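You operate a simulated robot arm through the tools that you are given. There is no shell and no other tool. Be economical: measure what you need, move in short steps, check, and stop when the job is done.

You run a simulated robot arm. Do the job below in one go: nothing can be reset, and whatever is moved stays where it is left.

Task
Empty the older bag of sugar into the wide jar and seal it. Set down upright: what you pick out.

The check looks at the end state, three seconds after you hand in, the way a careful person would. Anything else that was tipped, shoved, dropped, spilled or broken makes it a failure. Lids that push on must go on centred and level and be pressed home; caps that screw on are set level and turned clockwise until they are tight.

Robot
A 7-joint arm with a two-finger parallel gripper, fixed in place. Base frame: the origin is at the foot of the arm, x ahead of it, y to its left, z up; the work surface is at about z = 92. Lengths are in cm, angles in rad, forces in N, time in s.
With the tool pointing down near the work surface it reaches from about 20 to 74 cm from the base axis. Its first joint turns from -2.897 to 2.897 rad. Payload 1.57 kg.
Tool frame: the origin (TCP) lies between the finger pads and is the grasp point; the fingertips stand 3 cm ahead of it; z points along the fingers, y is the line along which they close. The gripper opens to 11 cm. The fingers are 2.4 cm wide and 1.2 cm thick; the gripper's body (4.8 by 11.2 cm) begins 7.8 cm behind the TCP.
Orientation is that of the tool frame in the base frame, as a unit quaternion [x, y, z, w]. With the fingers straight down and closing along the base's y, the tool's x points along the base's -x, its y along +y and its z along -z.

Tools
- The arm moves only by the tool step_arm. Its argument "targets" is a list of rows, each an object of numbers (a shift or turn left out is 0, a gripper value left out holds the last): "dx", "dy", "dz": the shift along the tool's x, y, z in cm; "wx", "wy", "wz": the turn, a rotation vector about the tool's x, y, z in rad; "grip": the opening, from 0 (shut) to 1 (fully open). In form: [{"dx": .., "dy": .., "dz": .., "wx": .., "wy": .., "wz": .., "grip": ..}, ...]. A call has 1 to 8 rows; each row is the pose to reach, as a shift and turn from the pose commanded when the call began, along the tool's axes at that moment. Each row takes 0.2 s and may step no farther than 5 cm and 0.15 rad from the row before; otherwise, or with a gripper value out of range, the whole call is refused. A pose out of reach is approached as far as the arm can. The call stops where the force on the tool passes 40 N (or 10 N more than at its start, if that is more) or the arm is blocked; 0.2 s more then pass. Each finger travels about 4.5 cm/s and halts on what it meets, pressing with about 34 N; the grip force reading is that of the motor and also rises with nothing between the fingers. The clock runs only during rows and for 0.2 s after the last one: add rows that repeat a pose to give the fingers time. The reply holds the time, the measured pose of the TCP, the force on the tool along the base axes, the opening and the grip force, in the units named above and with some noise, with the torque about the TCP (base axes, N m) and any sound that the robot's microphone picked up.
- Cameras (640 x 400 px; columns grow to the right, rows downward): "scene" is fixed at [39.67, 49.24, 168.03]; the picture's right is [-0.93, 0.37, 0.00], its down [0.35, 0.89, -0.30] and it looks along [-0.11, -0.28, -0.95] (base axes); focal length 317 px, centre (320, 200). "wrist" rides on the gripper at [7, 1.6, -14.1] in the tool frame; the picture's right is [-0.23, 0.97, 0.00], its down [-0.86, -0.20, -0.48] and it looks along [-0.47, -0.11, 0.88] (tool axes); focal length 222 px, centre (320, 200). There is no depth. A picture from a camera that has moved, and an enlarged one, comes with that camera's place and axes in the base frame and with its lens. The place of the scene camera against the robot may be out by one fixed shift of up to 1.8 cm in any direction.
- grab_frame(camera): a new picture of that camera. No time passes.
- lift_body(by): slides the trunk up (or, below 0, down) by that many cm; the arm rides with it, the base frame stays. It gives what a move gives, with no picture.
- close_up(camera, box): a new picture of the part [left, top, right, bottom] of that camera's present view, enlarged. No time passes.
- hand_in(): hands the job in; it is judged then, once.

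Go step by step. Nothing tells you positions but the pictures and the camera data: compare them with the known pose of the tool, close in by small moves and look again before you grip or let go. The budget is 120 turns and 84 pictures, counting those below and the enlarged ones. Unless the task says otherwise, let go and move clear before handing in, and close with one line.

The tools are called after "Emit:" as name(argument=value, ...) on one line, values as JSON. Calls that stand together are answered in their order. step_arm: Moves the arm, as the interface text tells. Its arguments: {"type":"object","properties":{"targets":{"type":"array","items":{"type":"object","properties":{"dx":{"type":"number"},"dy":{"type":"number"},"dz":{"type":"number"},"wx":{"type":"number"},"wy":{"type":"number"},"wz":{"type":"number"},"grip":{"type":"number"}}}}},"required":["targets"]} The other tools are called the same way: lift_body (by) slides the trunk up or down; grab_frame (camera) takes a picture; close_up (camera, box) takes an enlarged picture of a part of a camera's view; hand_in () hands the job in.

At the start:

```text
time: 0.0
tool_pos: [24.09, 35.13, 130.61]
orientation: [0.001, 1.0, 0.0, 0.0]
force: [0.1, 0.6, 0.8]
moment: [0.01, 0.01, 0.01]
gripper_width: 11.0
grasp_force: 0.0
trunk travel left (down, up): [-52.5, 6.5]
```

scene: 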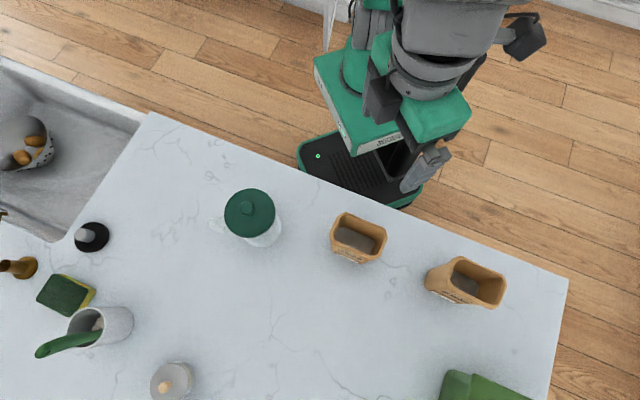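
wrist: 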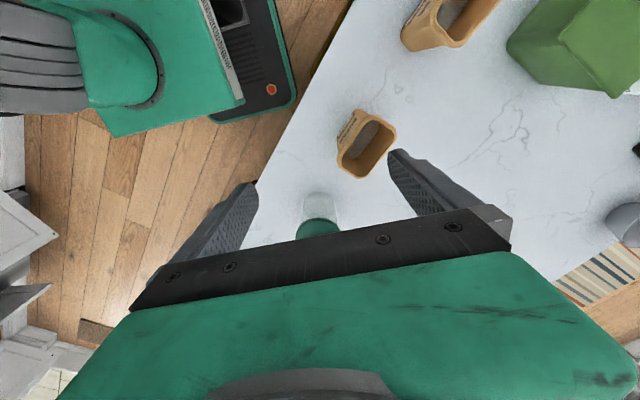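

I see two open brown bags, a green-lidded jar and a grey-lidded one. I'll look closer for the labels and dates.

Emit:
close_up(camera="scene", box=[310, 200, 410, 275])

Emit:
close_up(camera="scene", box=[410, 245, 510, 320])

Emit:
close_up(camera="scene", box=[130, 170, 310, 400])

Emit:
close_up(camera="wrist", box=[320, 0, 520, 200])

```text
5.33 times, centred on (360, 238) of scene
camera zoom: at [39.67, 49.24, 168.03], right [-0.93, 0.37, 0.0], down [0.35, 0.89, -0.3], along [-0.11, -0.28, -0.95], focal length 1692 px, centre (107, 0)
```

zoom: 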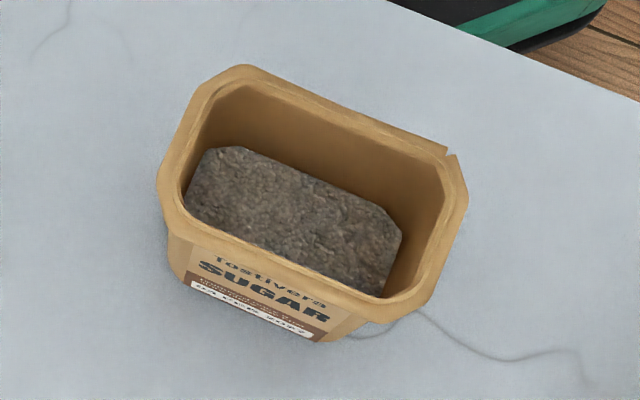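

```text
5.33 times, centred on (460, 282) of scene
camera zoom: at [39.67, 49.24, 168.03], right [-0.93, 0.37, 0.0], down [0.35, 0.89, -0.3], along [-0.11, -0.28, -0.95], focal length 1692 px, centre (-427, -240)
```

zoom: 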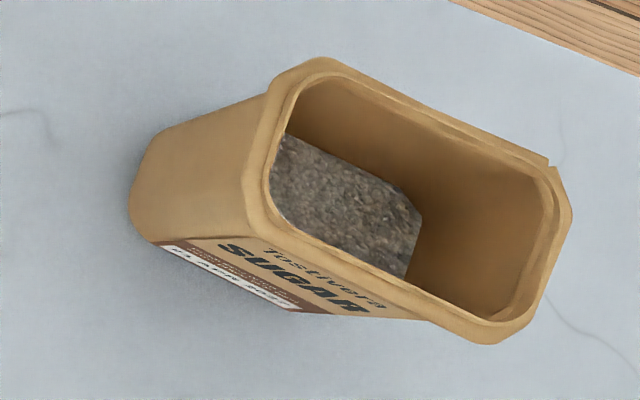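

```text
1.74 times, centred on (220, 285) of scene
camera zoom: at [39.67, 49.24, 168.03], right [-0.93, 0.37, 0.0], down [0.35, 0.89, -0.3], along [-0.11, -0.28, -0.95], focal length 552 px, centre (494, 52)
```

zoom: 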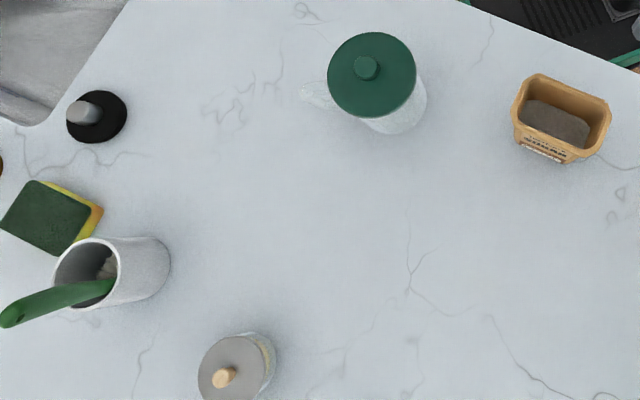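

```text
2.00 times, centred on (420, 100) of wrist
camera zoom: at [17.21, 36.65, 144.71], right [0.23, 0.97, 0.0], down [0.86, -0.2, 0.48], along [0.47, -0.11, -0.88], focal length 444 px, centre (120, 400)
```

zoom: 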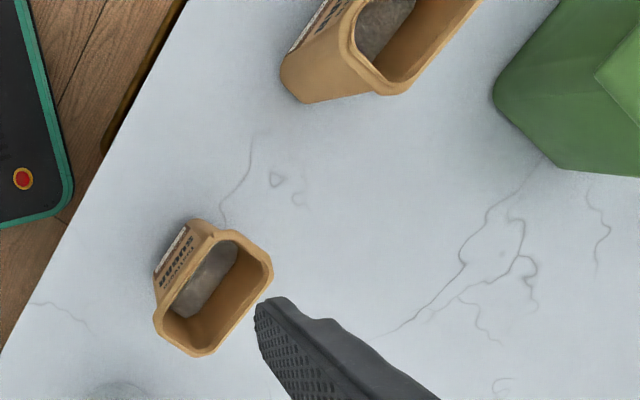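

I'll zoom on the date lines and the jars and their surroundings.

Emit:
close_up(camera="scene", box=[336, 244, 366, 264])

Emit:
close_up(camera="scene", box=[432, 284, 472, 308])

Emit:
close_up(camera="scene", box=[200, 170, 300, 260])

Emit:
close_up(camera="scene", box=[130, 340, 220, 400])

```text
16.00 times, centred on (351, 254) of scene
camera zoom: at [39.67, 49.24, 168.03], right [-0.93, 0.37, 0.0], down [0.35, 0.89, -0.3], along [-0.11, -0.28, -0.95], focal length 5074 px, centre (-176, -664)
```

zoom: 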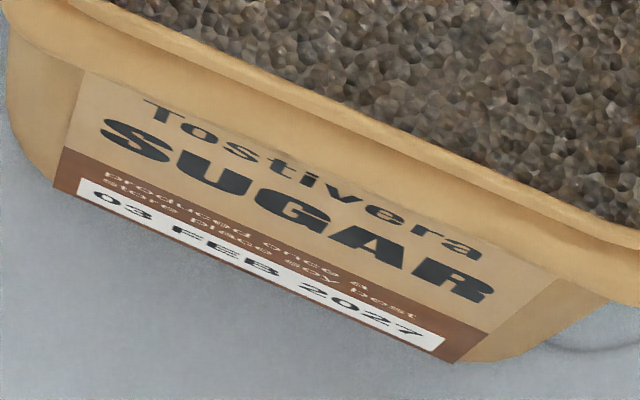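

```text
16.00 times, centred on (452, 296) of scene
camera zoom: at [39.67, 49.24, 168.03], right [-0.93, 0.37, 0.0], down [0.35, 0.89, -0.3], along [-0.11, -0.28, -0.95], focal length 5074 px, centre (-1792, -1336)
```

zoom: 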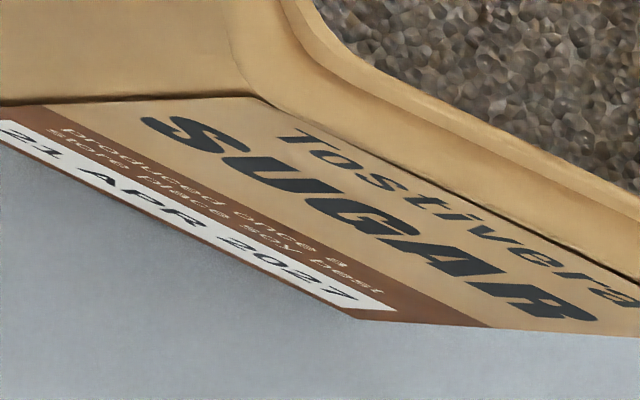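

```text
4.44 times, centred on (250, 215) of scene
camera zoom: at [39.67, 49.24, 168.03], right [-0.93, 0.37, 0.0], down [0.35, 0.89, -0.3], along [-0.11, -0.28, -0.95], focal length 1410 px, centre (631, 133)
```

zoom: 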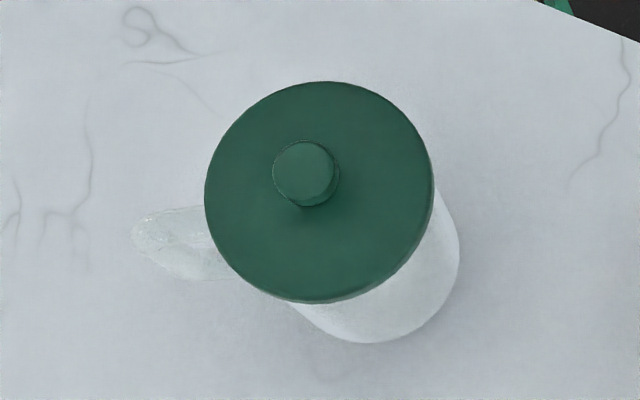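

```text
6.67 times, centred on (175, 370) of scene
camera zoom: at [39.67, 49.24, 168.03], right [-0.93, 0.37, 0.0], down [0.35, 0.89, -0.3], along [-0.11, -0.28, -0.95], focal length 2114 px, centre (1287, -933)
```

zoom: 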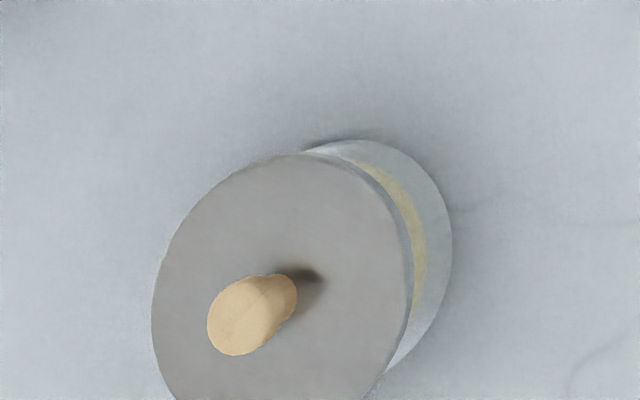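

The older bag is the nearer one (03 FEB 2027 versus 21 APR 2027), at about (28, 42). Next I'll turn the wrist camera to see the jars and the rest of the table.

Emit:
step_arm(targets=[{"wz": 0.15}, {"wz": 0.3}, {"wz": 0.45}, {"wz": 0.6}, {"wz": 0.75}, {"wz": 0.9}, {"wz": 1.05}, {"wz": 1.2}])

Emit:
grab_frame(camera="wrist")

```text
time: 1.8
tool_pos: [24.11, 34.99, 130.64]
orientation: [0.565, 0.825, 0.0, 0.0]
force: [0.7, -0.6, 0.1]
moment: [0.01, -0.01, -0.02]
gripper_width: 10.99
grasp_force: 0.0
trunk travel left (down, up): [-52.5, 6.5]
```

```text
73 pictures are left
camera wrist: at [23.19, 42.09, 144.73], right [0.99, 0.14, 0.0], down [0.12, -0.87, 0.48], along [0.07, -0.47, -0.88], focal length 222 px, centre (320, 200)
```

wrist: 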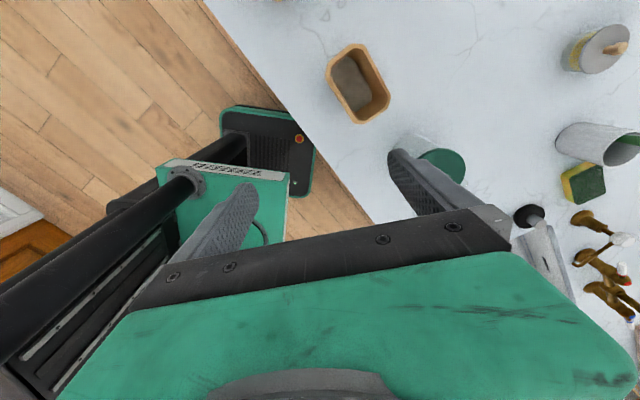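

Emit:
step_arm(targets=[{"dx": -1.7, "dy": 4.4}, {"dx": -3.4, "dy": 8.8}, {"dx": -5.1, "dy": 13.2}, {"dx": -6.8, "dy": 17.6}, {"dx": -8.5, "dy": 22}])

Emit:
grab_frame(camera="wrist")

```text
time: 3.0
tool_pos: [46.04, 34.68, 130.13]
orientation: [0.564, 0.826, 0.002, 0.001]
force: [0.2, -1.0, -0.3]
moment: [0.0, -0.04, 0.0]
gripper_width: 11.03
grasp_force: 0.0
out of reach, approached as far as the arm can: row 5
trunk travel left (down, up): [-52.5, 6.5]
```

```text
72 pictures are left
camera wrist: at [45.16, 41.78, 144.36], right [0.99, 0.14, 0.0], down [0.12, -0.87, 0.48], along [0.07, -0.47, -0.88], focal length 222 px, centre (320, 200)
```

wrist: 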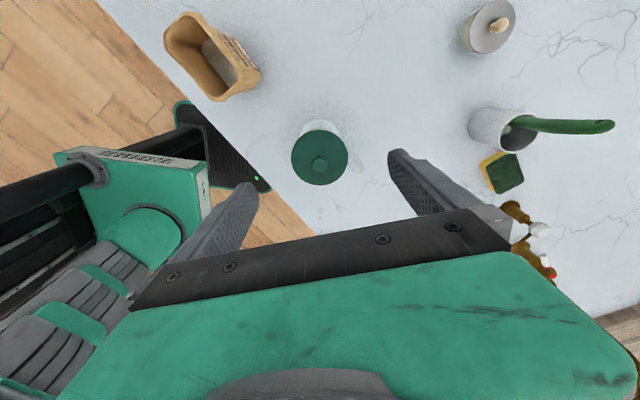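

Emit:
close_up(camera="wrist", box=[260, 90, 390, 220])

Emit:
close_up(camera="wrist", box=[430, 0, 640, 210])

Emit:
close_up(camera="wrist", box=[150, 0, 280, 110])

Emit:
grab_frame(camera="scene")

```text
3.08 times, centred on (325, 155) of wrist
camera zoom: at [45.16, 41.78, 144.36], right [0.99, 0.14, 0.0], down [0.12, -0.87, 0.48], along [0.07, -0.47, -0.88], focal length 684 px, centre (305, 338)
```

zoom: 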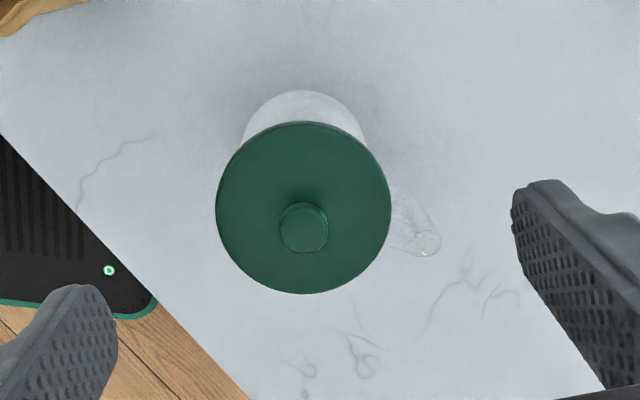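

```text
1.90 times, centred on (535, 105) of wrist
camera zoom: at [45.16, 41.78, 144.36], right [0.99, 0.14, 0.0], down [0.12, -0.87, 0.48], along [0.07, -0.47, -0.88], focal length 423 px, centre (-90, 381)
```

zoom: 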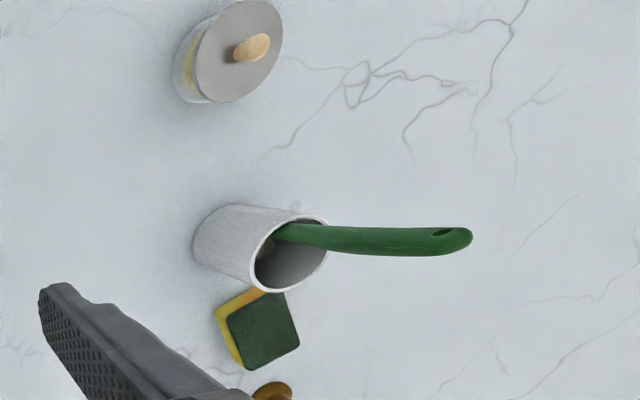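

```text
3.64 times, centred on (215, 55) of wrist
camera zoom: at [45.16, 41.78, 144.36], right [0.99, 0.14, 0.0], down [0.12, -0.87, 0.48], along [0.07, -0.47, -0.88], focal length 808 px, centre (702, 727)
```

zoom: 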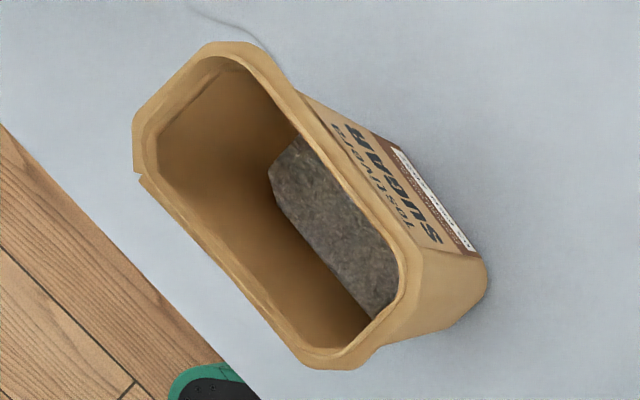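

```text
68 pictures are left
```

scene: 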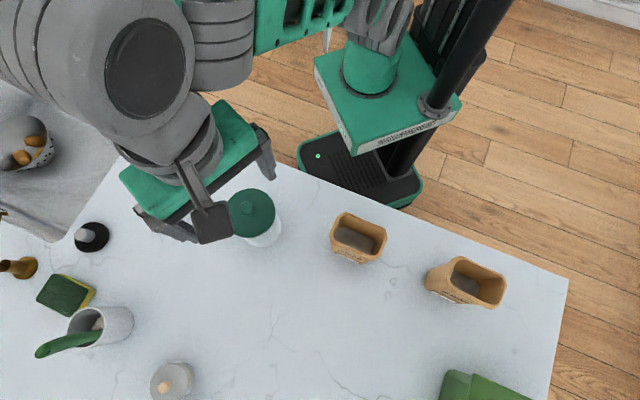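

The wide jar (green knob lid, about 10 cm) sits near (47, 29.5), empty glass. I'll take its lid off first, so I move over it and lower to view the knob between the fingers.

Emit:
step_arm(targets=[{"dx": -2.5, "dy": -0.5, "dz": 4}, {"dx": -5, "dy": -1, "dz": 8}, {"dx": -5, "dy": -1, "dz": 10}, {"dx": -5, "dy": -1, "dz": 10}])

Emit:
grab_frame(camera="wrist")

```text
time: 4.0
tool_pos: [47.14, 29.78, 120.06]
orientation: [0.564, 0.826, -0.001, -0.001]
force: [0.4, 0.2, 0.0]
moment: [0.02, -0.02, 0.02]
gripper_width: 11.01
grasp_force: 0.0
trunk travel left (down, up): [-52.5, 6.5]
```

```text
67 pictures are left
camera wrist: at [46.14, 36.87, 134.24], right [0.99, 0.14, 0.0], down [0.12, -0.87, 0.48], along [0.07, -0.47, -0.88], focal length 222 px, centre (320, 200)
```

wrist: 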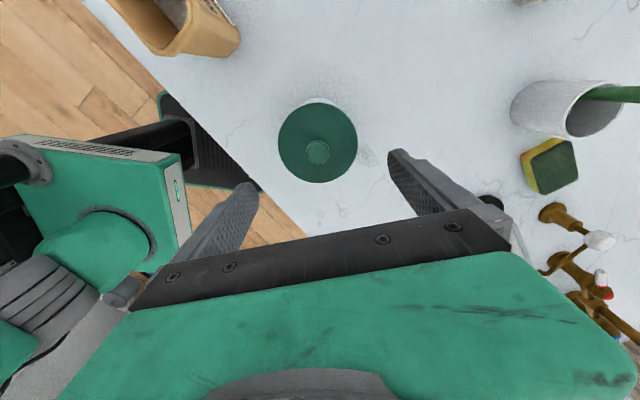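

Lid centre ≈ (46.9, 30.2), top ≈ 107, knob top ≈ 110.7 and about 2.7 cm wide. I'll centre and descend part-way with the fingers narrowed.

Emit:
step_arm(targets=[{"dx": 0.45, "dy": -0.1, "dz": 2, "grip": 0.5}, {"dx": 0.45, "dy": -0.1, "dz": 4, "grip": 0.5}, {"dx": 0.45, "dy": -0.1, "dz": 5, "grip": 0.5}, {"dx": 0.45, "dy": -0.1, "dz": 5, "grip": 0.5}])

Emit:
grab_frame(camera="wrist")

```text
time: 5.0
tool_pos: [46.82, 30.16, 115.16]
orientation: [0.564, 0.826, 0.0, 0.0]
force: [0.3, 0.3, -0.2]
moment: [0.0, 0.01, 0.03]
gripper_width: 5.5
grasp_force: 0.0
trunk travel left (down, up): [-52.5, 6.5]
```

```text
66 pictures are left
camera wrist: at [45.9, 37.25, 129.27], right [0.99, 0.14, 0.0], down [0.12, -0.87, 0.48], along [0.07, -0.47, -0.88], focal length 222 px, centre (320, 200)
```

wrist: 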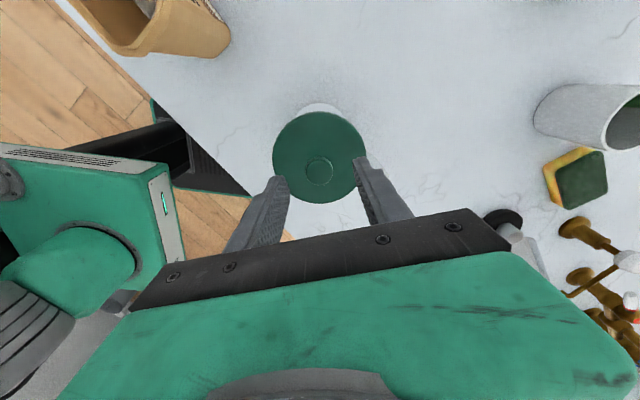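

Aligned. Descending onto the knob and gripping.

Emit:
step_arm(targets=[{"dx": 0.15, "dz": 2}, {"dx": 0.15, "dz": 3.5}, {"dx": 0.15, "dz": 4.5}, {"dx": 0.15, "dz": 4.5, "grip": 0.1}, {"dx": 0.15, "dz": 4.5, "grip": 0.1}, {"dx": 0.15, "dz": 4.5, "grip": 0.1}])

Emit:
close_up(camera="wrist", box=[220, 80, 420, 240])

```text
time: 6.4
tool_pos: [46.76, 30.31, 110.58]
orientation: [0.565, 0.825, 0.0, 0.0]
force: [0.7, -0.3, 1.1]
moment: [-0.01, 0.04, -0.04]
gripper_width: 2.52
grasp_force: 23.4
trunk travel left (down, up): [-52.5, 6.5]
```

```text
2.50 times, centred on (320, 160) of wrist
camera zoom: at [45.84, 37.38, 124.82], right [0.99, 0.14, 0.0], down [0.12, -0.87, 0.48], along [0.07, -0.47, -0.88], focal length 555 px, centre (320, 300)
```

zoom: 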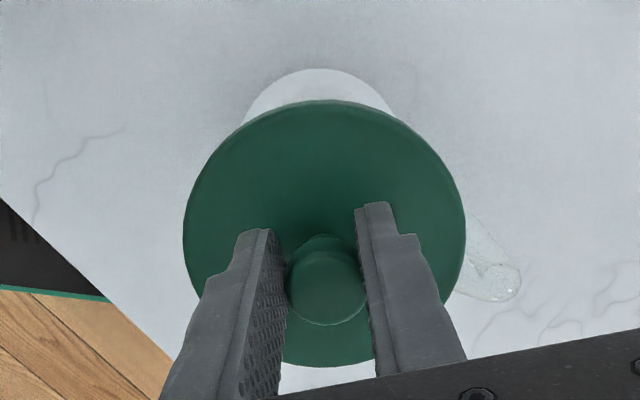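

Gripped at 2.5 cm. Gentle lift to see how the lid is held.

Emit:
step_arm(targets=[{"dz": -0.2}, {"dz": -0.4}, {"dz": -0.6}])

Emit:
close_up(camera="wrist", box=[220, 80, 420, 240])

```text
time: 7.2
tool_pos: [46.8, 30.3, 111.39]
orientation: [0.564, 0.826, 0.0, 0.0]
force: [0.6, 0.5, -0.2]
moment: [-0.01, 0.04, 0.0]
gripper_width: 2.42
grasp_force: 33.7
trunk travel left (down, up): [-52.5, 6.5]
heard: snap
```

```text
2.50 times, centred on (320, 160) of wrist
camera zoom: at [45.89, 37.39, 125.39], right [0.99, 0.14, 0.0], down [0.12, -0.87, 0.48], along [0.07, -0.47, -0.88], focal length 555 px, centre (320, 300)
```

zoom: 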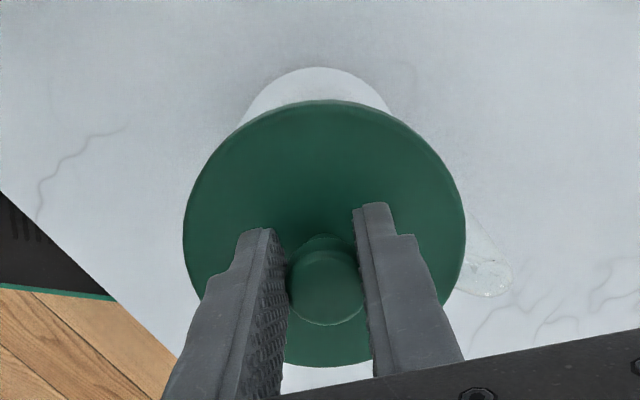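

A snap: a push-on lid, now loose. Lifting it clear.

Emit:
step_arm(targets=[{"dz": -1}, {"dz": -2.5}, {"dz": -5}, {"dz": -8}, {"dz": -10}])

Emit:
grab_frame(camera="wrist")

Emit:
grab_frame(camera="scene")

```text
time: 8.4
tool_pos: [46.91, 30.29, 121.22]
orientation: [0.565, 0.825, -0.001, 0.0]
force: [0.2, 0.3, -0.5]
moment: [0.02, 0.02, 0.0]
gripper_width: 2.44
grasp_force: 34.0
trunk travel left (down, up): [-52.5, 6.5]
```

```text
63 pictures are left
camera wrist: at [45.9, 37.4, 135.4], right [0.99, 0.14, 0.0], down [0.12, -0.87, 0.48], along [0.07, -0.47, -0.88], focal length 222 px, centre (320, 200)
```

wrist: 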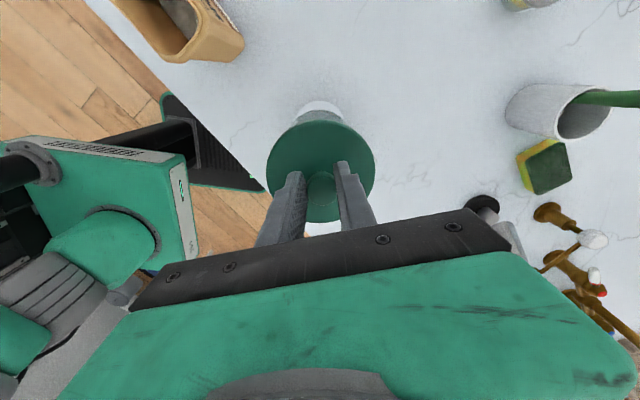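

```text
62 pictures are left
```

scene: 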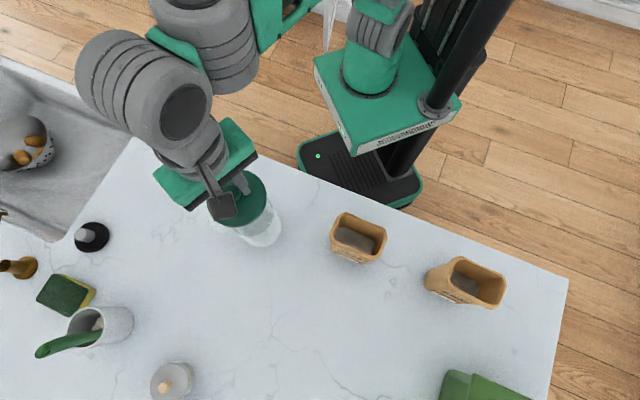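

Lid is off and held. I'll carry it to free table at about (42, 50).

Emit:
step_arm(targets=[{"dx": 4, "dy": 0.5}, {"dx": 8, "dy": 1}, {"dx": 12, "dy": 1.5, "dz": 2}, {"dx": 16, "dy": 2, "dz": 4}, {"dx": 20, "dy": 2.6, "dz": 6}, {"dx": 20, "dy": 2.6, "dz": 10}, {"dx": 20, "dy": 2.6, "dz": 14}, {"dx": 20, "dy": 2.6, "dz": 18}])

Emit:
grab_frame(camera="wrist")

Emit:
grab_frame(camera="scene")

```text
time: 10.2
tool_pos: [41.93, 49.94, 103.1]
orientation: [0.565, 0.825, 0.0, 0.0]
force: [-0.3, 0.0, 0.9]
moment: [0.03, -0.01, -0.02]
gripper_width: 2.41
grasp_force: 34.3
trunk travel left (down, up): [-52.5, 6.5]
```

```text
61 pictures are left
camera wrist: at [41.04, 57.07, 117.37], right [0.99, 0.14, 0.0], down [0.12, -0.87, 0.48], along [0.07, -0.47, -0.88], focal length 222 px, centre (320, 200)
```

wrist: 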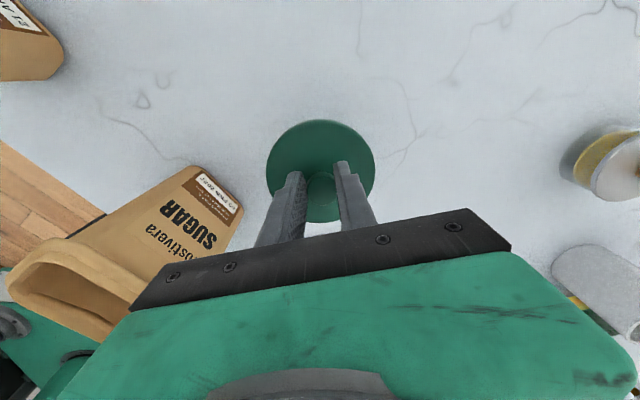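

```text
60 pictures are left
```

scene: 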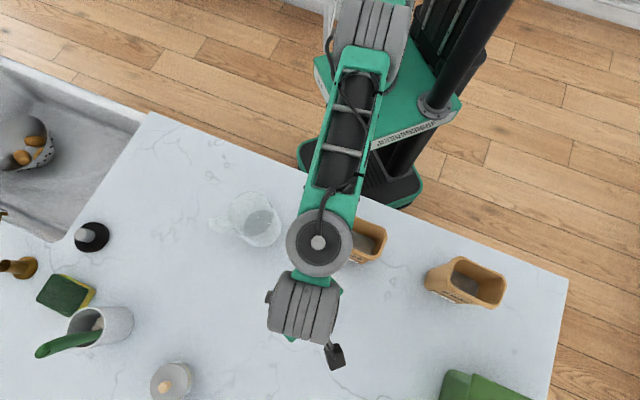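

Clear below; descending slowly until contact.

Emit:
step_arm(targets=[{"dz": 1.5}, {"dz": 3}, {"dz": 4}, {"dz": 4.5}, {"dz": 5}, {"dz": 5.5}, {"dz": 6}, {"dz": 6.5}])

```text
time: 12.2
tool_pos: [42.25, 50.12, 97.71]
orientation: [0.564, 0.825, 0.009, 0.0]
force: [1.0, 2.2, 10.2]
moment: [-0.24, 0.06, -0.01]
gripper_width: 2.43
grasp_force: 34.1
trunk travel left (down, up): [-52.5, 6.5]
stopped in row 8: the force on the tool passed its limit at 43 N (the readings are from after the stop); the commanded pose is now the measured one
```

Lid is on the table. Releasing and rising.

Emit:
step_arm(targets=[{"dz": -0.1, "grip": 0.24}, {"dz": -0.1, "grip": 0.45}, {"dz": -0.1, "grip": 0.5}, {"dz": -0.1, "grip": 0.5}, {"dz": -4}, {"dz": -8}, {"dz": -12}])

Emit:
grab_frame(camera="wrist")

```text
time: 13.8
tool_pos: [41.95, 50.04, 109.34]
orientation: [0.564, 0.826, 0.004, 0.001]
force: [-0.5, 0.4, 0.8]
moment: [0.0, -0.01, -0.01]
gripper_width: 5.49
grasp_force: 0.0
trunk travel left (down, up): [-52.5, 6.5]
```

```text
59 pictures are left
camera wrist: at [40.99, 56.99, 123.52], right [0.99, 0.14, 0.01], down [0.12, -0.87, 0.47], along [0.07, -0.47, -0.88], focal length 222 px, centre (320, 200)
```

wrist: 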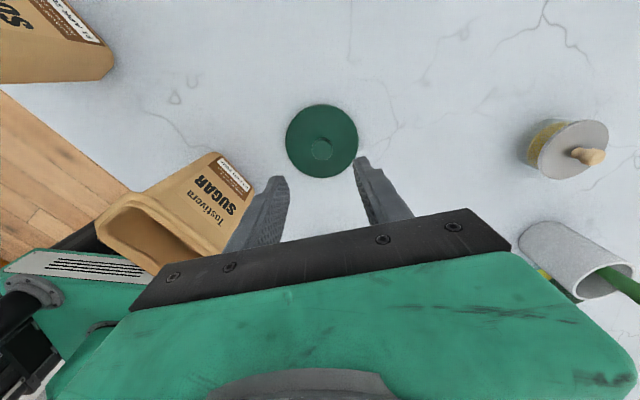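

Lid is standing fine at (42, 50). Now I rise and go look at the bag from above.

Emit:
step_arm(targets=[{"dz": -4.5}, {"dz": -9}, {"dx": -2, "dy": -3, "dz": -12}, {"dx": -4, "dy": -6, "dz": -14}, {"dx": -6, "dy": -9.5, "dz": -16}, {"dx": -8, "dy": -13, "dz": -18}, {"dx": -10.5, "dy": -16.5, "dz": -20}, {"dx": -10.5, "dy": -16.5, "dz": -20}])

Emit:
grab_frame(camera="wrist")

Emit:
close_up(camera="scene", box=[200, 170, 400, 295])

```text
time: 15.6
tool_pos: [30.35, 33.97, 129.16]
orientation: [0.564, 0.826, 0.005, 0.0]
force: [0.0, -0.8, -0.3]
moment: [0.03, 0.02, -0.01]
gripper_width: 5.49
grasp_force: 0.1
trunk travel left (down, up): [-52.5, 6.5]
```

```text
58 pictures are left
camera wrist: at [29.32, 40.95, 143.33], right [0.99, 0.14, 0.01], down [0.12, -0.87, 0.47], along [0.07, -0.47, -0.88], focal length 222 px, centre (320, 200)
```

wrist: 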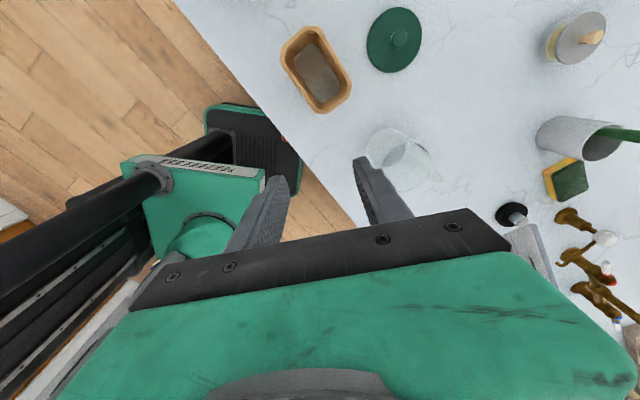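

```text
3.20 times, centred on (300, 232) of scene
camera zoom: at [39.67, 49.24, 168.03], right [-0.93, 0.37, 0.0], down [0.35, 0.89, -0.3], along [-0.11, -0.28, -0.95], focal length 1015 px, centre (384, 96)
```

zoom: 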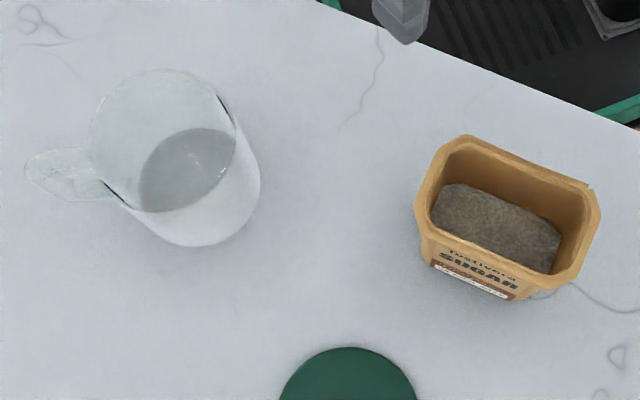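

Emit:
close_up(camera="wrist", box=[260, 10, 440, 200])

```text
2.11 times, centred on (350, 105) of wrist
camera zoom: at [29.32, 40.95, 143.33], right [0.99, 0.14, 0.01], down [0.12, -0.87, 0.47], along [0.07, -0.47, -0.88], focal length 468 px, centre (257, 400)
```

zoom: 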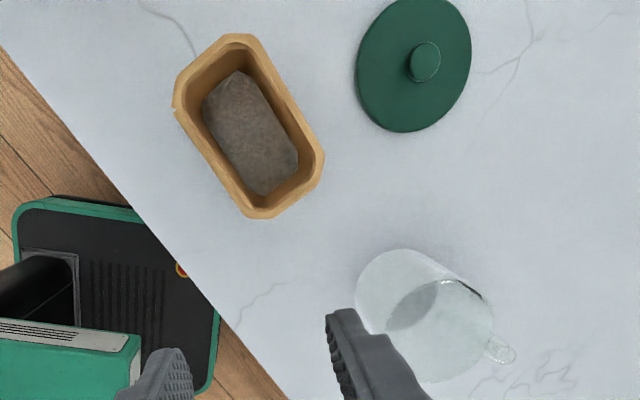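

The bag's rim is about 10 × 6.9 cm, centred near (29.0, 41.5), top ≈ 106, with its long axis along (0.69, −0.72). I plan to grip it from the side across its long dimension and pour by rolling the wrist, so first I test turning the tool that way (camera up).

Emit:
step_arm(targets=[{"wz": 0.15}, {"wz": 0.3}, {"wz": 0.45}, {"wz": 0.6}, {"wz": 0.75}, {"wz": 0.9}, {"wz": 1.05}, {"wz": 1.18}])

```text
time: 17.4
tool_pos: [29.9, 33.05, 123.31]
orientation: [0.923, 0.386, 0.004, -0.005]
force: [0.7, -0.8, -0.1]
moment: [0.02, -0.01, 0.0]
gripper_width: 5.51
grasp_force: 0.1
out of reach, approached as far as the arm can: row 7, 8
trunk travel left (down, up): [-52.5, 6.5]
```

Emit:
step_arm(targets=[{"wy": 0.15, "dx": 1.5, "dz": 3}, {"wy": 0.3, "dx": 3, "dz": 4}, {"wy": 0.45, "dx": 4.5, "dz": 4}, {"wy": 0.6, "dx": 6, "dz": 4}, {"wy": 0.75, "dx": 7.5, "dz": 4}, {"wy": 0.9, "dx": 9, "dz": 4}, {"wy": 1.05, "dx": 10.5, "dz": 4}, {"wy": 1.2, "dx": 12, "dz": 4}])

Emit:
grab_frame(camera="scene")

```text
time: 19.2
tool_pos: [38.03, 39.02, 125.38]
orientation: [0.759, 0.331, 0.535, -0.168]
force: [0.5, -0.6, -1.0]
moment: [0.01, -0.02, 0.0]
gripper_width: 5.51
grasp_force: 0.0
out of reach, approached as far as the arm can: row 1, 5, 6, 7, 8
trunk travel left (down, up): [-52.5, 6.5]
```

```text
55 pictures are left
```

scene: 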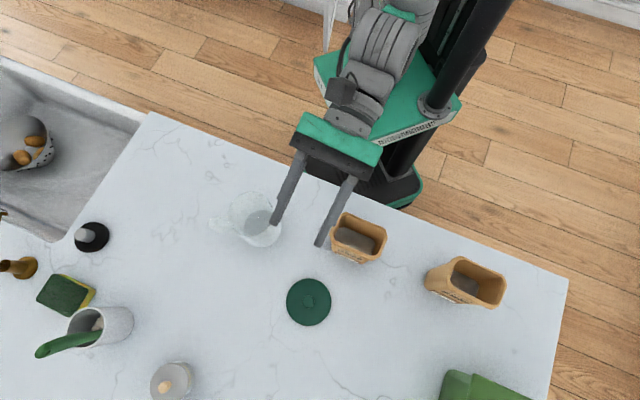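

The side pitch works well. I continue to horizontal.

Emit:
step_arm(targets=[{"wy": 0.13}, {"wy": 0.26}, {"wy": 0.38}, {"wy": 0.38}])

```text
time: 20.2
tool_pos: [40.13, 38.15, 126.74]
orientation: [0.634, 0.321, 0.67, -0.215]
force: [0.5, 0.2, 0.5]
moment: [0.01, 0.0, -0.02]
gripper_width: 5.52
grasp_force: 0.1
out of reach, approached as far as the arm can: row 1, 2, 3, 4
trunk travel left (down, up): [-52.5, 6.5]
```

The tool is horizontal but about 9° short in roll (joint limit). I test whether the roll improves higher up, relative to the shoulder.

Emit:
step_arm(targets=[{"dx": 4, "wz": 0.05}, {"dx": 8, "wz": 0.1}, {"dx": 12, "wz": 0.15}, {"dx": 12, "wz": 0.15}])

```text
time: 21.2
tool_pos: [36.8, 39.7, 140.52]
orientation: [0.658, 0.276, 0.654, -0.25]
force: [0.5, -0.2, -0.4]
moment: [0.0, -0.01, 0.04]
gripper_width: 5.5
grasp_force: 0.0
out of reach, approached as far as the arm can: row 1, 2, 3, 4
trunk travel left (down, up): [-52.5, 6.5]
```

Higher relative to the shoulder the roll comes right. So I'll position at the bag's x, y up here, open the gripper, and come down using the trunk.

Emit:
step_arm(targets=[{"dy": -2.2, "dz": -1.5, "grip": 1}, {"dy": -4.5, "dz": -3, "grip": 1}, {"dy": -6.7, "dz": -4.4, "grip": 1}, {"dy": -6.7, "dz": -4.4, "grip": 1}, {"dy": -6.7, "dz": -4.4, "grip": 1}])

Emit:
grab_frame(camera="scene")

Emit:
grab_frame(camera="wrist")

```text
time: 22.4
tool_pos: [28.99, 41.31, 140.34]
orientation: [0.658, 0.27, 0.652, -0.263]
force: [0.2, -0.8, -0.5]
moment: [-0.03, 0.02, -0.03]
gripper_width: 11.0
grasp_force: 0.0
trunk travel left (down, up): [-52.5, 6.5]
```

```text
54 pictures are left
```

scene: 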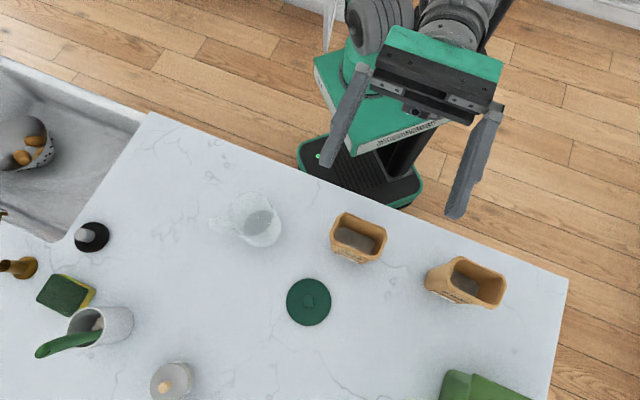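

```text
53 pictures are left
camera wrist: at [20.1, 30.43, 147.56], right [0.68, -0.7, -0.22], down [-0.48, -0.2, -0.85], along [0.55, 0.69, -0.48], focal length 222 px, centre (320, 200)
```

wrist: 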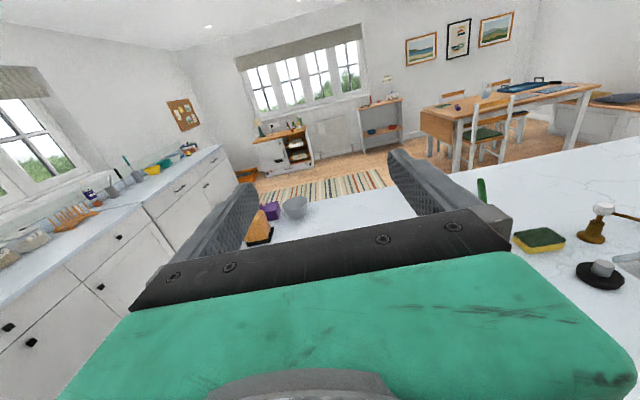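

Pose reached exactly, level and facing (0.72, 0.70). Lowering by the trunk to just above the bag.

Emit:
lift_body(by=-26)

Emit:
grab_frame(camera="scene")

Emit:
grab_frame(camera="wrist")

```text
time: 25.0
tool_pos: [28.88, 41.32, 114.41]
orientation: [0.657, 0.272, 0.651, -0.264]
force: [-0.2, -0.4, 0.3]
moment: [0.0, 0.0, 0.03]
gripper_width: 11.02
grasp_force: 0.0
trunk travel left (down, up): [-26.5, 32.5]
```

```text
52 pictures are left
```

scene: 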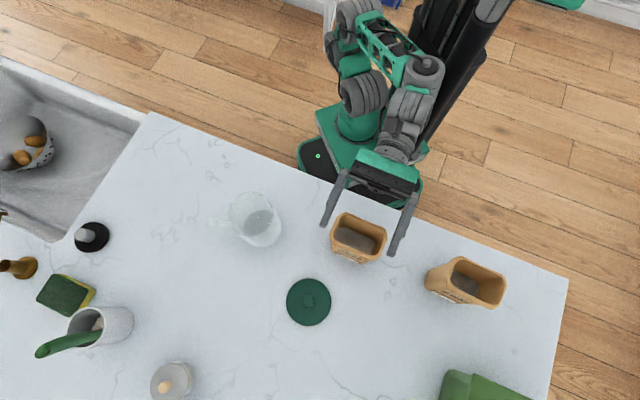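

```text
51 pictures are left
camera wrist: at [20.1, 30.44, 121.56], right [0.68, -0.7, -0.22], down [-0.48, -0.2, -0.85], along [0.55, 0.69, -0.48], focal length 222 px, centre (320, 200)
```

wrist: 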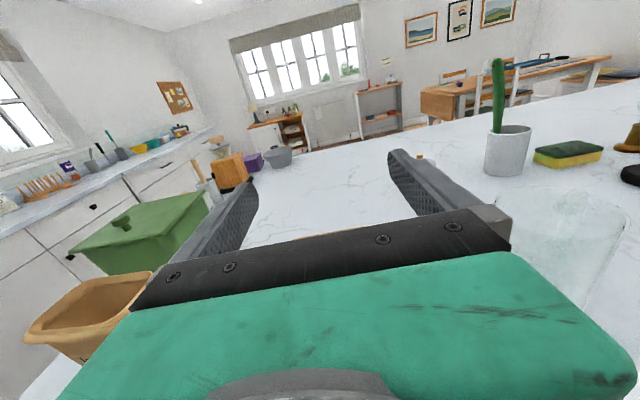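

Emit:
lift_body(by=-5.5)

Emit:
close_up(camera="scene", box=[300, 170, 440, 280])

Emit:
grab_frame(camera="wrist")

```text
time: 26.0
tool_pos: [28.81, 41.43, 109.0]
orientation: [0.658, 0.272, 0.651, -0.264]
force: [0.6, 0.1, 1.1]
moment: [0.01, 0.01, -0.01]
gripper_width: 11.01
grasp_force: 0.0
trunk travel left (down, up): [-21.0, 38.0]
```

```text
3.64 times, centred on (370, 225) of scene
camera zoom: at [39.67, 49.24, 168.03], right [-0.93, 0.37, 0.0], down [0.35, 0.89, -0.3], along [-0.11, -0.28, -0.95], focal length 1153 px, centre (138, 109)
```

zoom: 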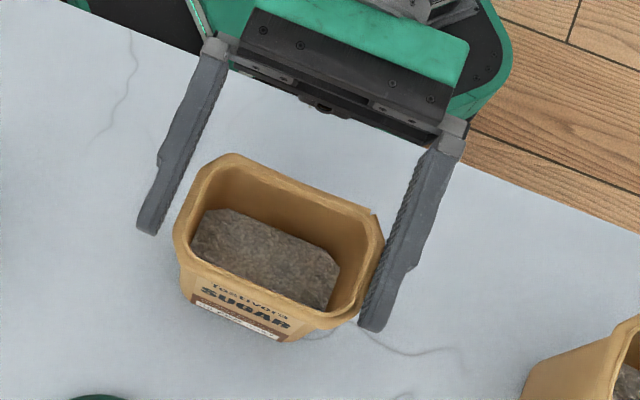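

```text
49 pictures are left
camera wrist: at [20.1, 30.43, 116.06], right [0.68, -0.7, -0.22], down [-0.48, -0.2, -0.85], along [0.55, 0.69, -0.48], focal length 222 px, centre (320, 200)
```

wrist: 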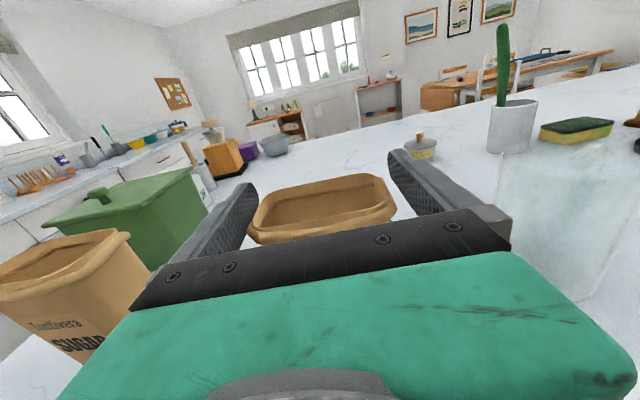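

The rim is centred about 0.35 cm toward the tool's −y side. I correct for that, then check before going down.

Emit:
step_arm(targets=[{"dy": -0.35, "grip": 1}, {"dy": -0.35, "grip": 1}])

Emit:
lift_body(by=-1)

Emit:
close_up(camera="scene", box=[320, 180, 420, 260])

Emit:
close_up(camera="wrist", box=[220, 130, 460, 260])

```text
time: 26.6
tool_pos: [28.53, 41.65, 108.93]
orientation: [0.658, 0.272, 0.651, -0.264]
force: [0.0, -1.1, 0.3]
moment: [0.03, 0.0, 0.01]
gripper_width: 11.02
grasp_force: 0.0
trunk travel left (down, up): [-21.0, 38.0]
```

```text
time: 27.2
tool_pos: [28.71, 41.63, 107.89]
orientation: [0.657, 0.271, 0.652, -0.264]
force: [0.5, 0.3, 0.3]
moment: [-0.04, -0.03, 0.03]
gripper_width: 10.98
grasp_force: 0.1
trunk travel left (down, up): [-20.0, 39.0]
```

```text
5.00 times, centred on (370, 220) of scene
camera zoom: at [39.67, 49.24, 168.03], right [-0.93, 0.37, 0.0], down [0.35, 0.89, -0.3], along [-0.11, -0.28, -0.95], focal length 1586 px, centre (70, 100)
```

zoom: 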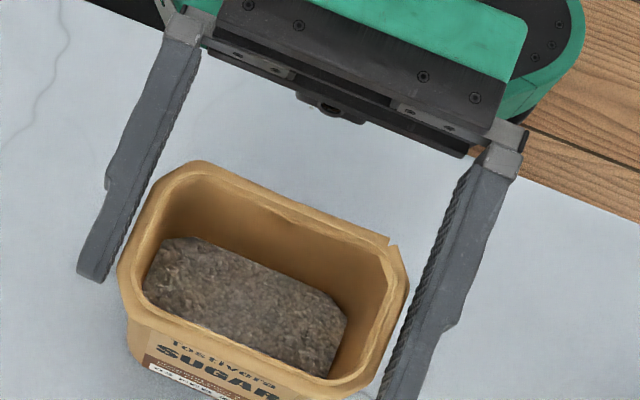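

```text
2.67 times, centred on (340, 195) of wrist
camera zoom: at [19.82, 30.69, 115.04], right [0.68, -0.7, -0.22], down [-0.48, -0.2, -0.85], along [0.55, 0.69, -0.48], focal length 592 px, centre (267, 213)
```

zoom: 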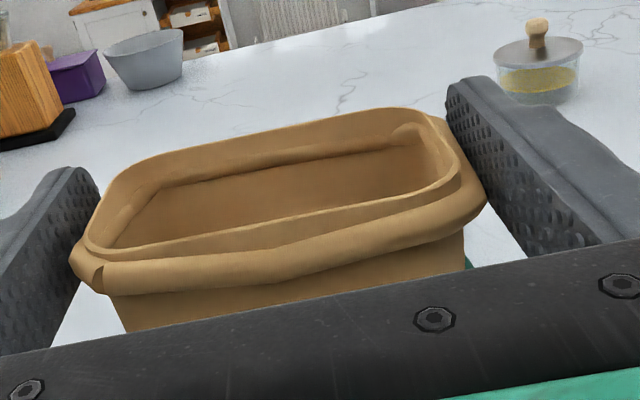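

Emit:
close_up(camera="scene", box=[325, 205, 365, 245])

Emit:
close_up(camera="scene", box=[375, 215, 415, 255])

```text
10.00 times, centred on (345, 225) of scene
camera zoom: at [39.67, 49.24, 168.03], right [-0.93, 0.37, 0.0], down [0.35, 0.89, -0.3], along [-0.11, -0.28, -0.95], focal length 3172 px, centre (70, -50)
```

zoom: 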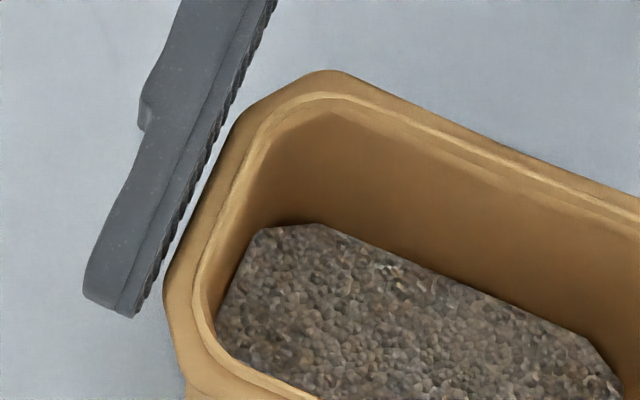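

```text
10.00 times, centred on (395, 235) of scene
camera zoom: at [39.67, 49.24, 168.03], right [-0.93, 0.37, 0.0], down [0.35, 0.89, -0.3], along [-0.11, -0.28, -0.95], focal length 3172 px, centre (-430, -150)
```

zoom: 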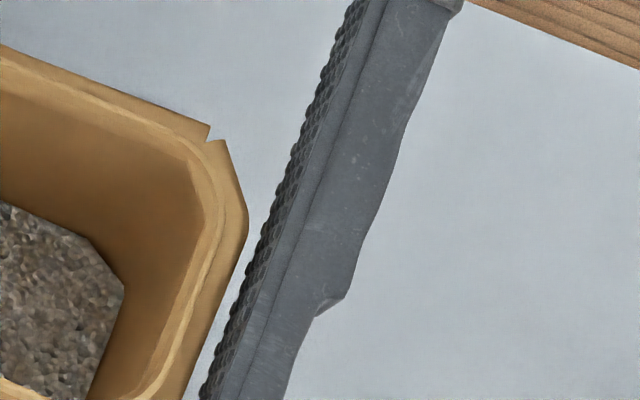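

Gaps are balanced at about 0.35 cm each side. I nudge 0.5 cm forward and lower beside the bag.

Emit:
step_arm(targets=[{"dz": 0.5, "grip": 1}])

Emit:
lift_body(by=-2.5)

Emit:
close_up(camera="wrist", box=[220, 130, 460, 260])

```text
time: 27.6
tool_pos: [29.0, 42.05, 107.84]
orientation: [0.657, 0.271, 0.652, -0.264]
force: [0.0, 0.6, -0.1]
moment: [0.0, -0.02, 0.02]
gripper_width: 10.99
grasp_force: 0.0
trunk travel left (down, up): [-20.0, 39.0]
```

```text
time: 28.3
tool_pos: [28.98, 42.09, 105.37]
orientation: [0.657, 0.273, 0.651, -0.265]
force: [0.5, -0.2, 0.4]
moment: [0.0, -0.02, -0.02]
gripper_width: 11.02
grasp_force: 0.1
trunk travel left (down, up): [-17.5, 41.5]
```

```text
2.67 times, centred on (340, 195) of wrist
camera zoom: at [20.21, 31.05, 112.51], right [0.68, -0.7, -0.22], down [-0.48, -0.2, -0.85], along [0.55, 0.69, -0.48], focal length 592 px, centre (267, 213)
```

zoom: 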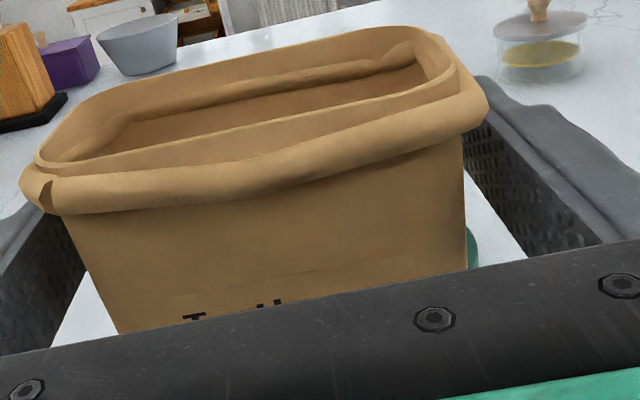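

Fingers straddle the bag with no contact. Lower to mid-height and close.

Emit:
lift_body(by=-5)

Emit:
step_arm(targets=[{"grip": 0.9}, {"grip": 0.85}, {"grip": 0.8}, {"grip": 0.7}, {"grip": 0.6}])

Emit:
grab_frame(camera="wrist")

Emit:
close_up(camera="scene", box=[310, 170, 430, 270])

```text
time: 29.2
tool_pos: [29.08, 42.04, 100.33]
orientation: [0.657, 0.272, 0.651, -0.265]
force: [-1.0, -0.1, -1.6]
moment: [0.01, 0.01, 0.01]
gripper_width: 11.03
grasp_force: 0.0
trunk travel left (down, up): [-12.5, 46.5]
```

```text
time: 30.4
tool_pos: [28.93, 42.04, 100.44]
orientation: [0.657, 0.271, 0.652, -0.264]
force: [1.0, -0.3, 0.8]
moment: [0.1, 0.01, -0.02]
gripper_width: 9.22
grasp_force: 34.4
trunk travel left (down, up): [-12.5, 46.5]
```

```text
43 pictures are left
camera wrist: at [20.22, 31.03, 107.52], right [0.68, -0.7, -0.22], down [-0.48, -0.2, -0.85], along [0.55, 0.69, -0.48], focal length 222 px, centre (320, 200)
```

wrist: 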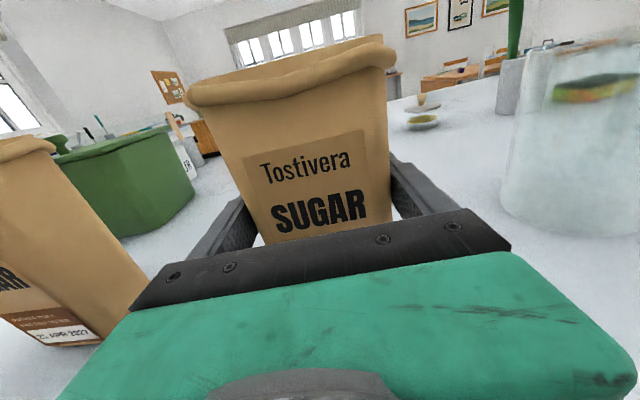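

```text
4.00 times, centred on (370, 220) of scene
camera zoom: at [39.67, 49.24, 168.03], right [-0.93, 0.37, 0.0], down [0.35, 0.89, -0.3], along [-0.11, -0.28, -0.95], focal length 1269 px, centre (120, 120)
```

zoom: 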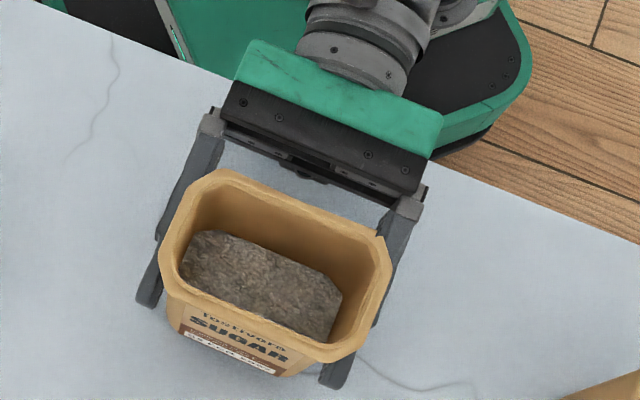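

Gripped firmly at 9.2 cm. Lifting with the trunk.

Emit:
lift_body(by=3)

Emit:
lift_body(by=23)

Emit:
grab_frame(camera="scene")

```text
time: 31.1
tool_pos: [28.97, 42.03, 103.37]
orientation: [0.658, 0.271, 0.652, -0.263]
force: [0.2, -0.4, -1.8]
moment: [0.01, -0.03, 0.0]
gripper_width: 9.23
grasp_force: 34.0
trunk travel left (down, up): [-15.5, 43.5]
```

```text
time: 33.6
tool_pos: [29.15, 42.02, 126.36]
orientation: [0.657, 0.272, 0.651, -0.264]
force: [-0.4, -0.3, -3.3]
moment: [0.01, -0.03, -0.01]
gripper_width: 9.22
grasp_force: 33.4
trunk travel left (down, up): [-38.5, 20.5]
```

```text
41 pictures are left
```

scene: 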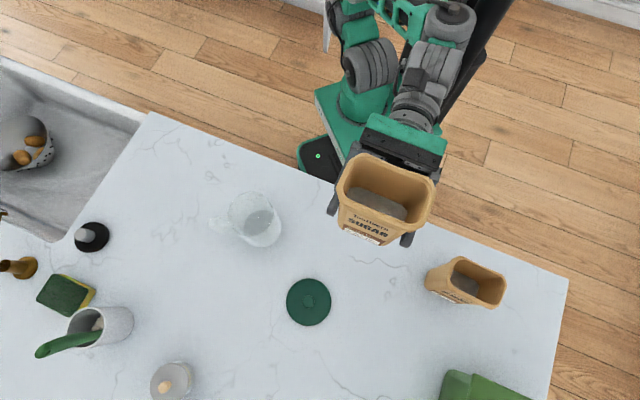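

It's light (about 0.25 kg) and held upright. I carry it high toward the jar's right side, turning slightly to face about 27°.

Emit:
step_arm(targets=[{"dy": 1.5, "dz": 0.2, "wx": -0.02}, {"dy": 4.5, "dz": 0.5, "wx": -0.05}, {"dy": 8.5, "dz": 0.9, "wx": -0.1}, {"dy": 13, "dz": 1.3, "wx": -0.15}, {"dy": 17.5, "dz": 1.8, "wx": -0.2}, {"dy": 21.5, "dz": 2.2, "wx": -0.24}, {"dy": 24.8, "dz": 2.5, "wx": -0.28}, {"dy": 26.6, "dz": 2.7, "wx": -0.3}])

Emit:
grab_frame(camera="scene")

```text
time: 35.4
tool_pos: [48.17, 25.68, 127.8]
orientation: [0.693, 0.172, 0.683, -0.153]
force: [-0.7, 0.3, -3.6]
moment: [0.02, 0.0, 0.0]
gripper_width: 9.22
grasp_force: 34.1
out of reach, approached as far as the arm can: row 5, 6, 7, 8
trunk travel left (down, up): [-38.5, 20.5]
```

```text
40 pictures are left
```

scene: 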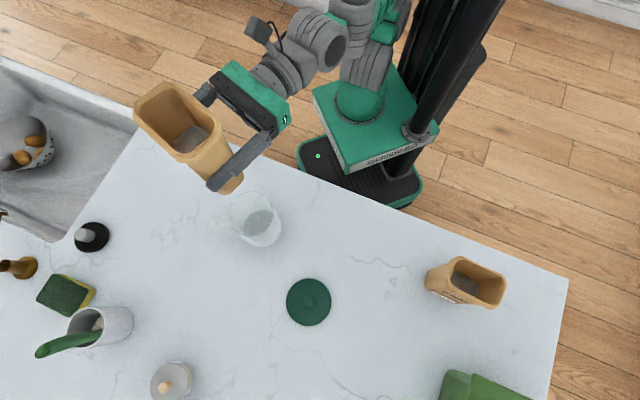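

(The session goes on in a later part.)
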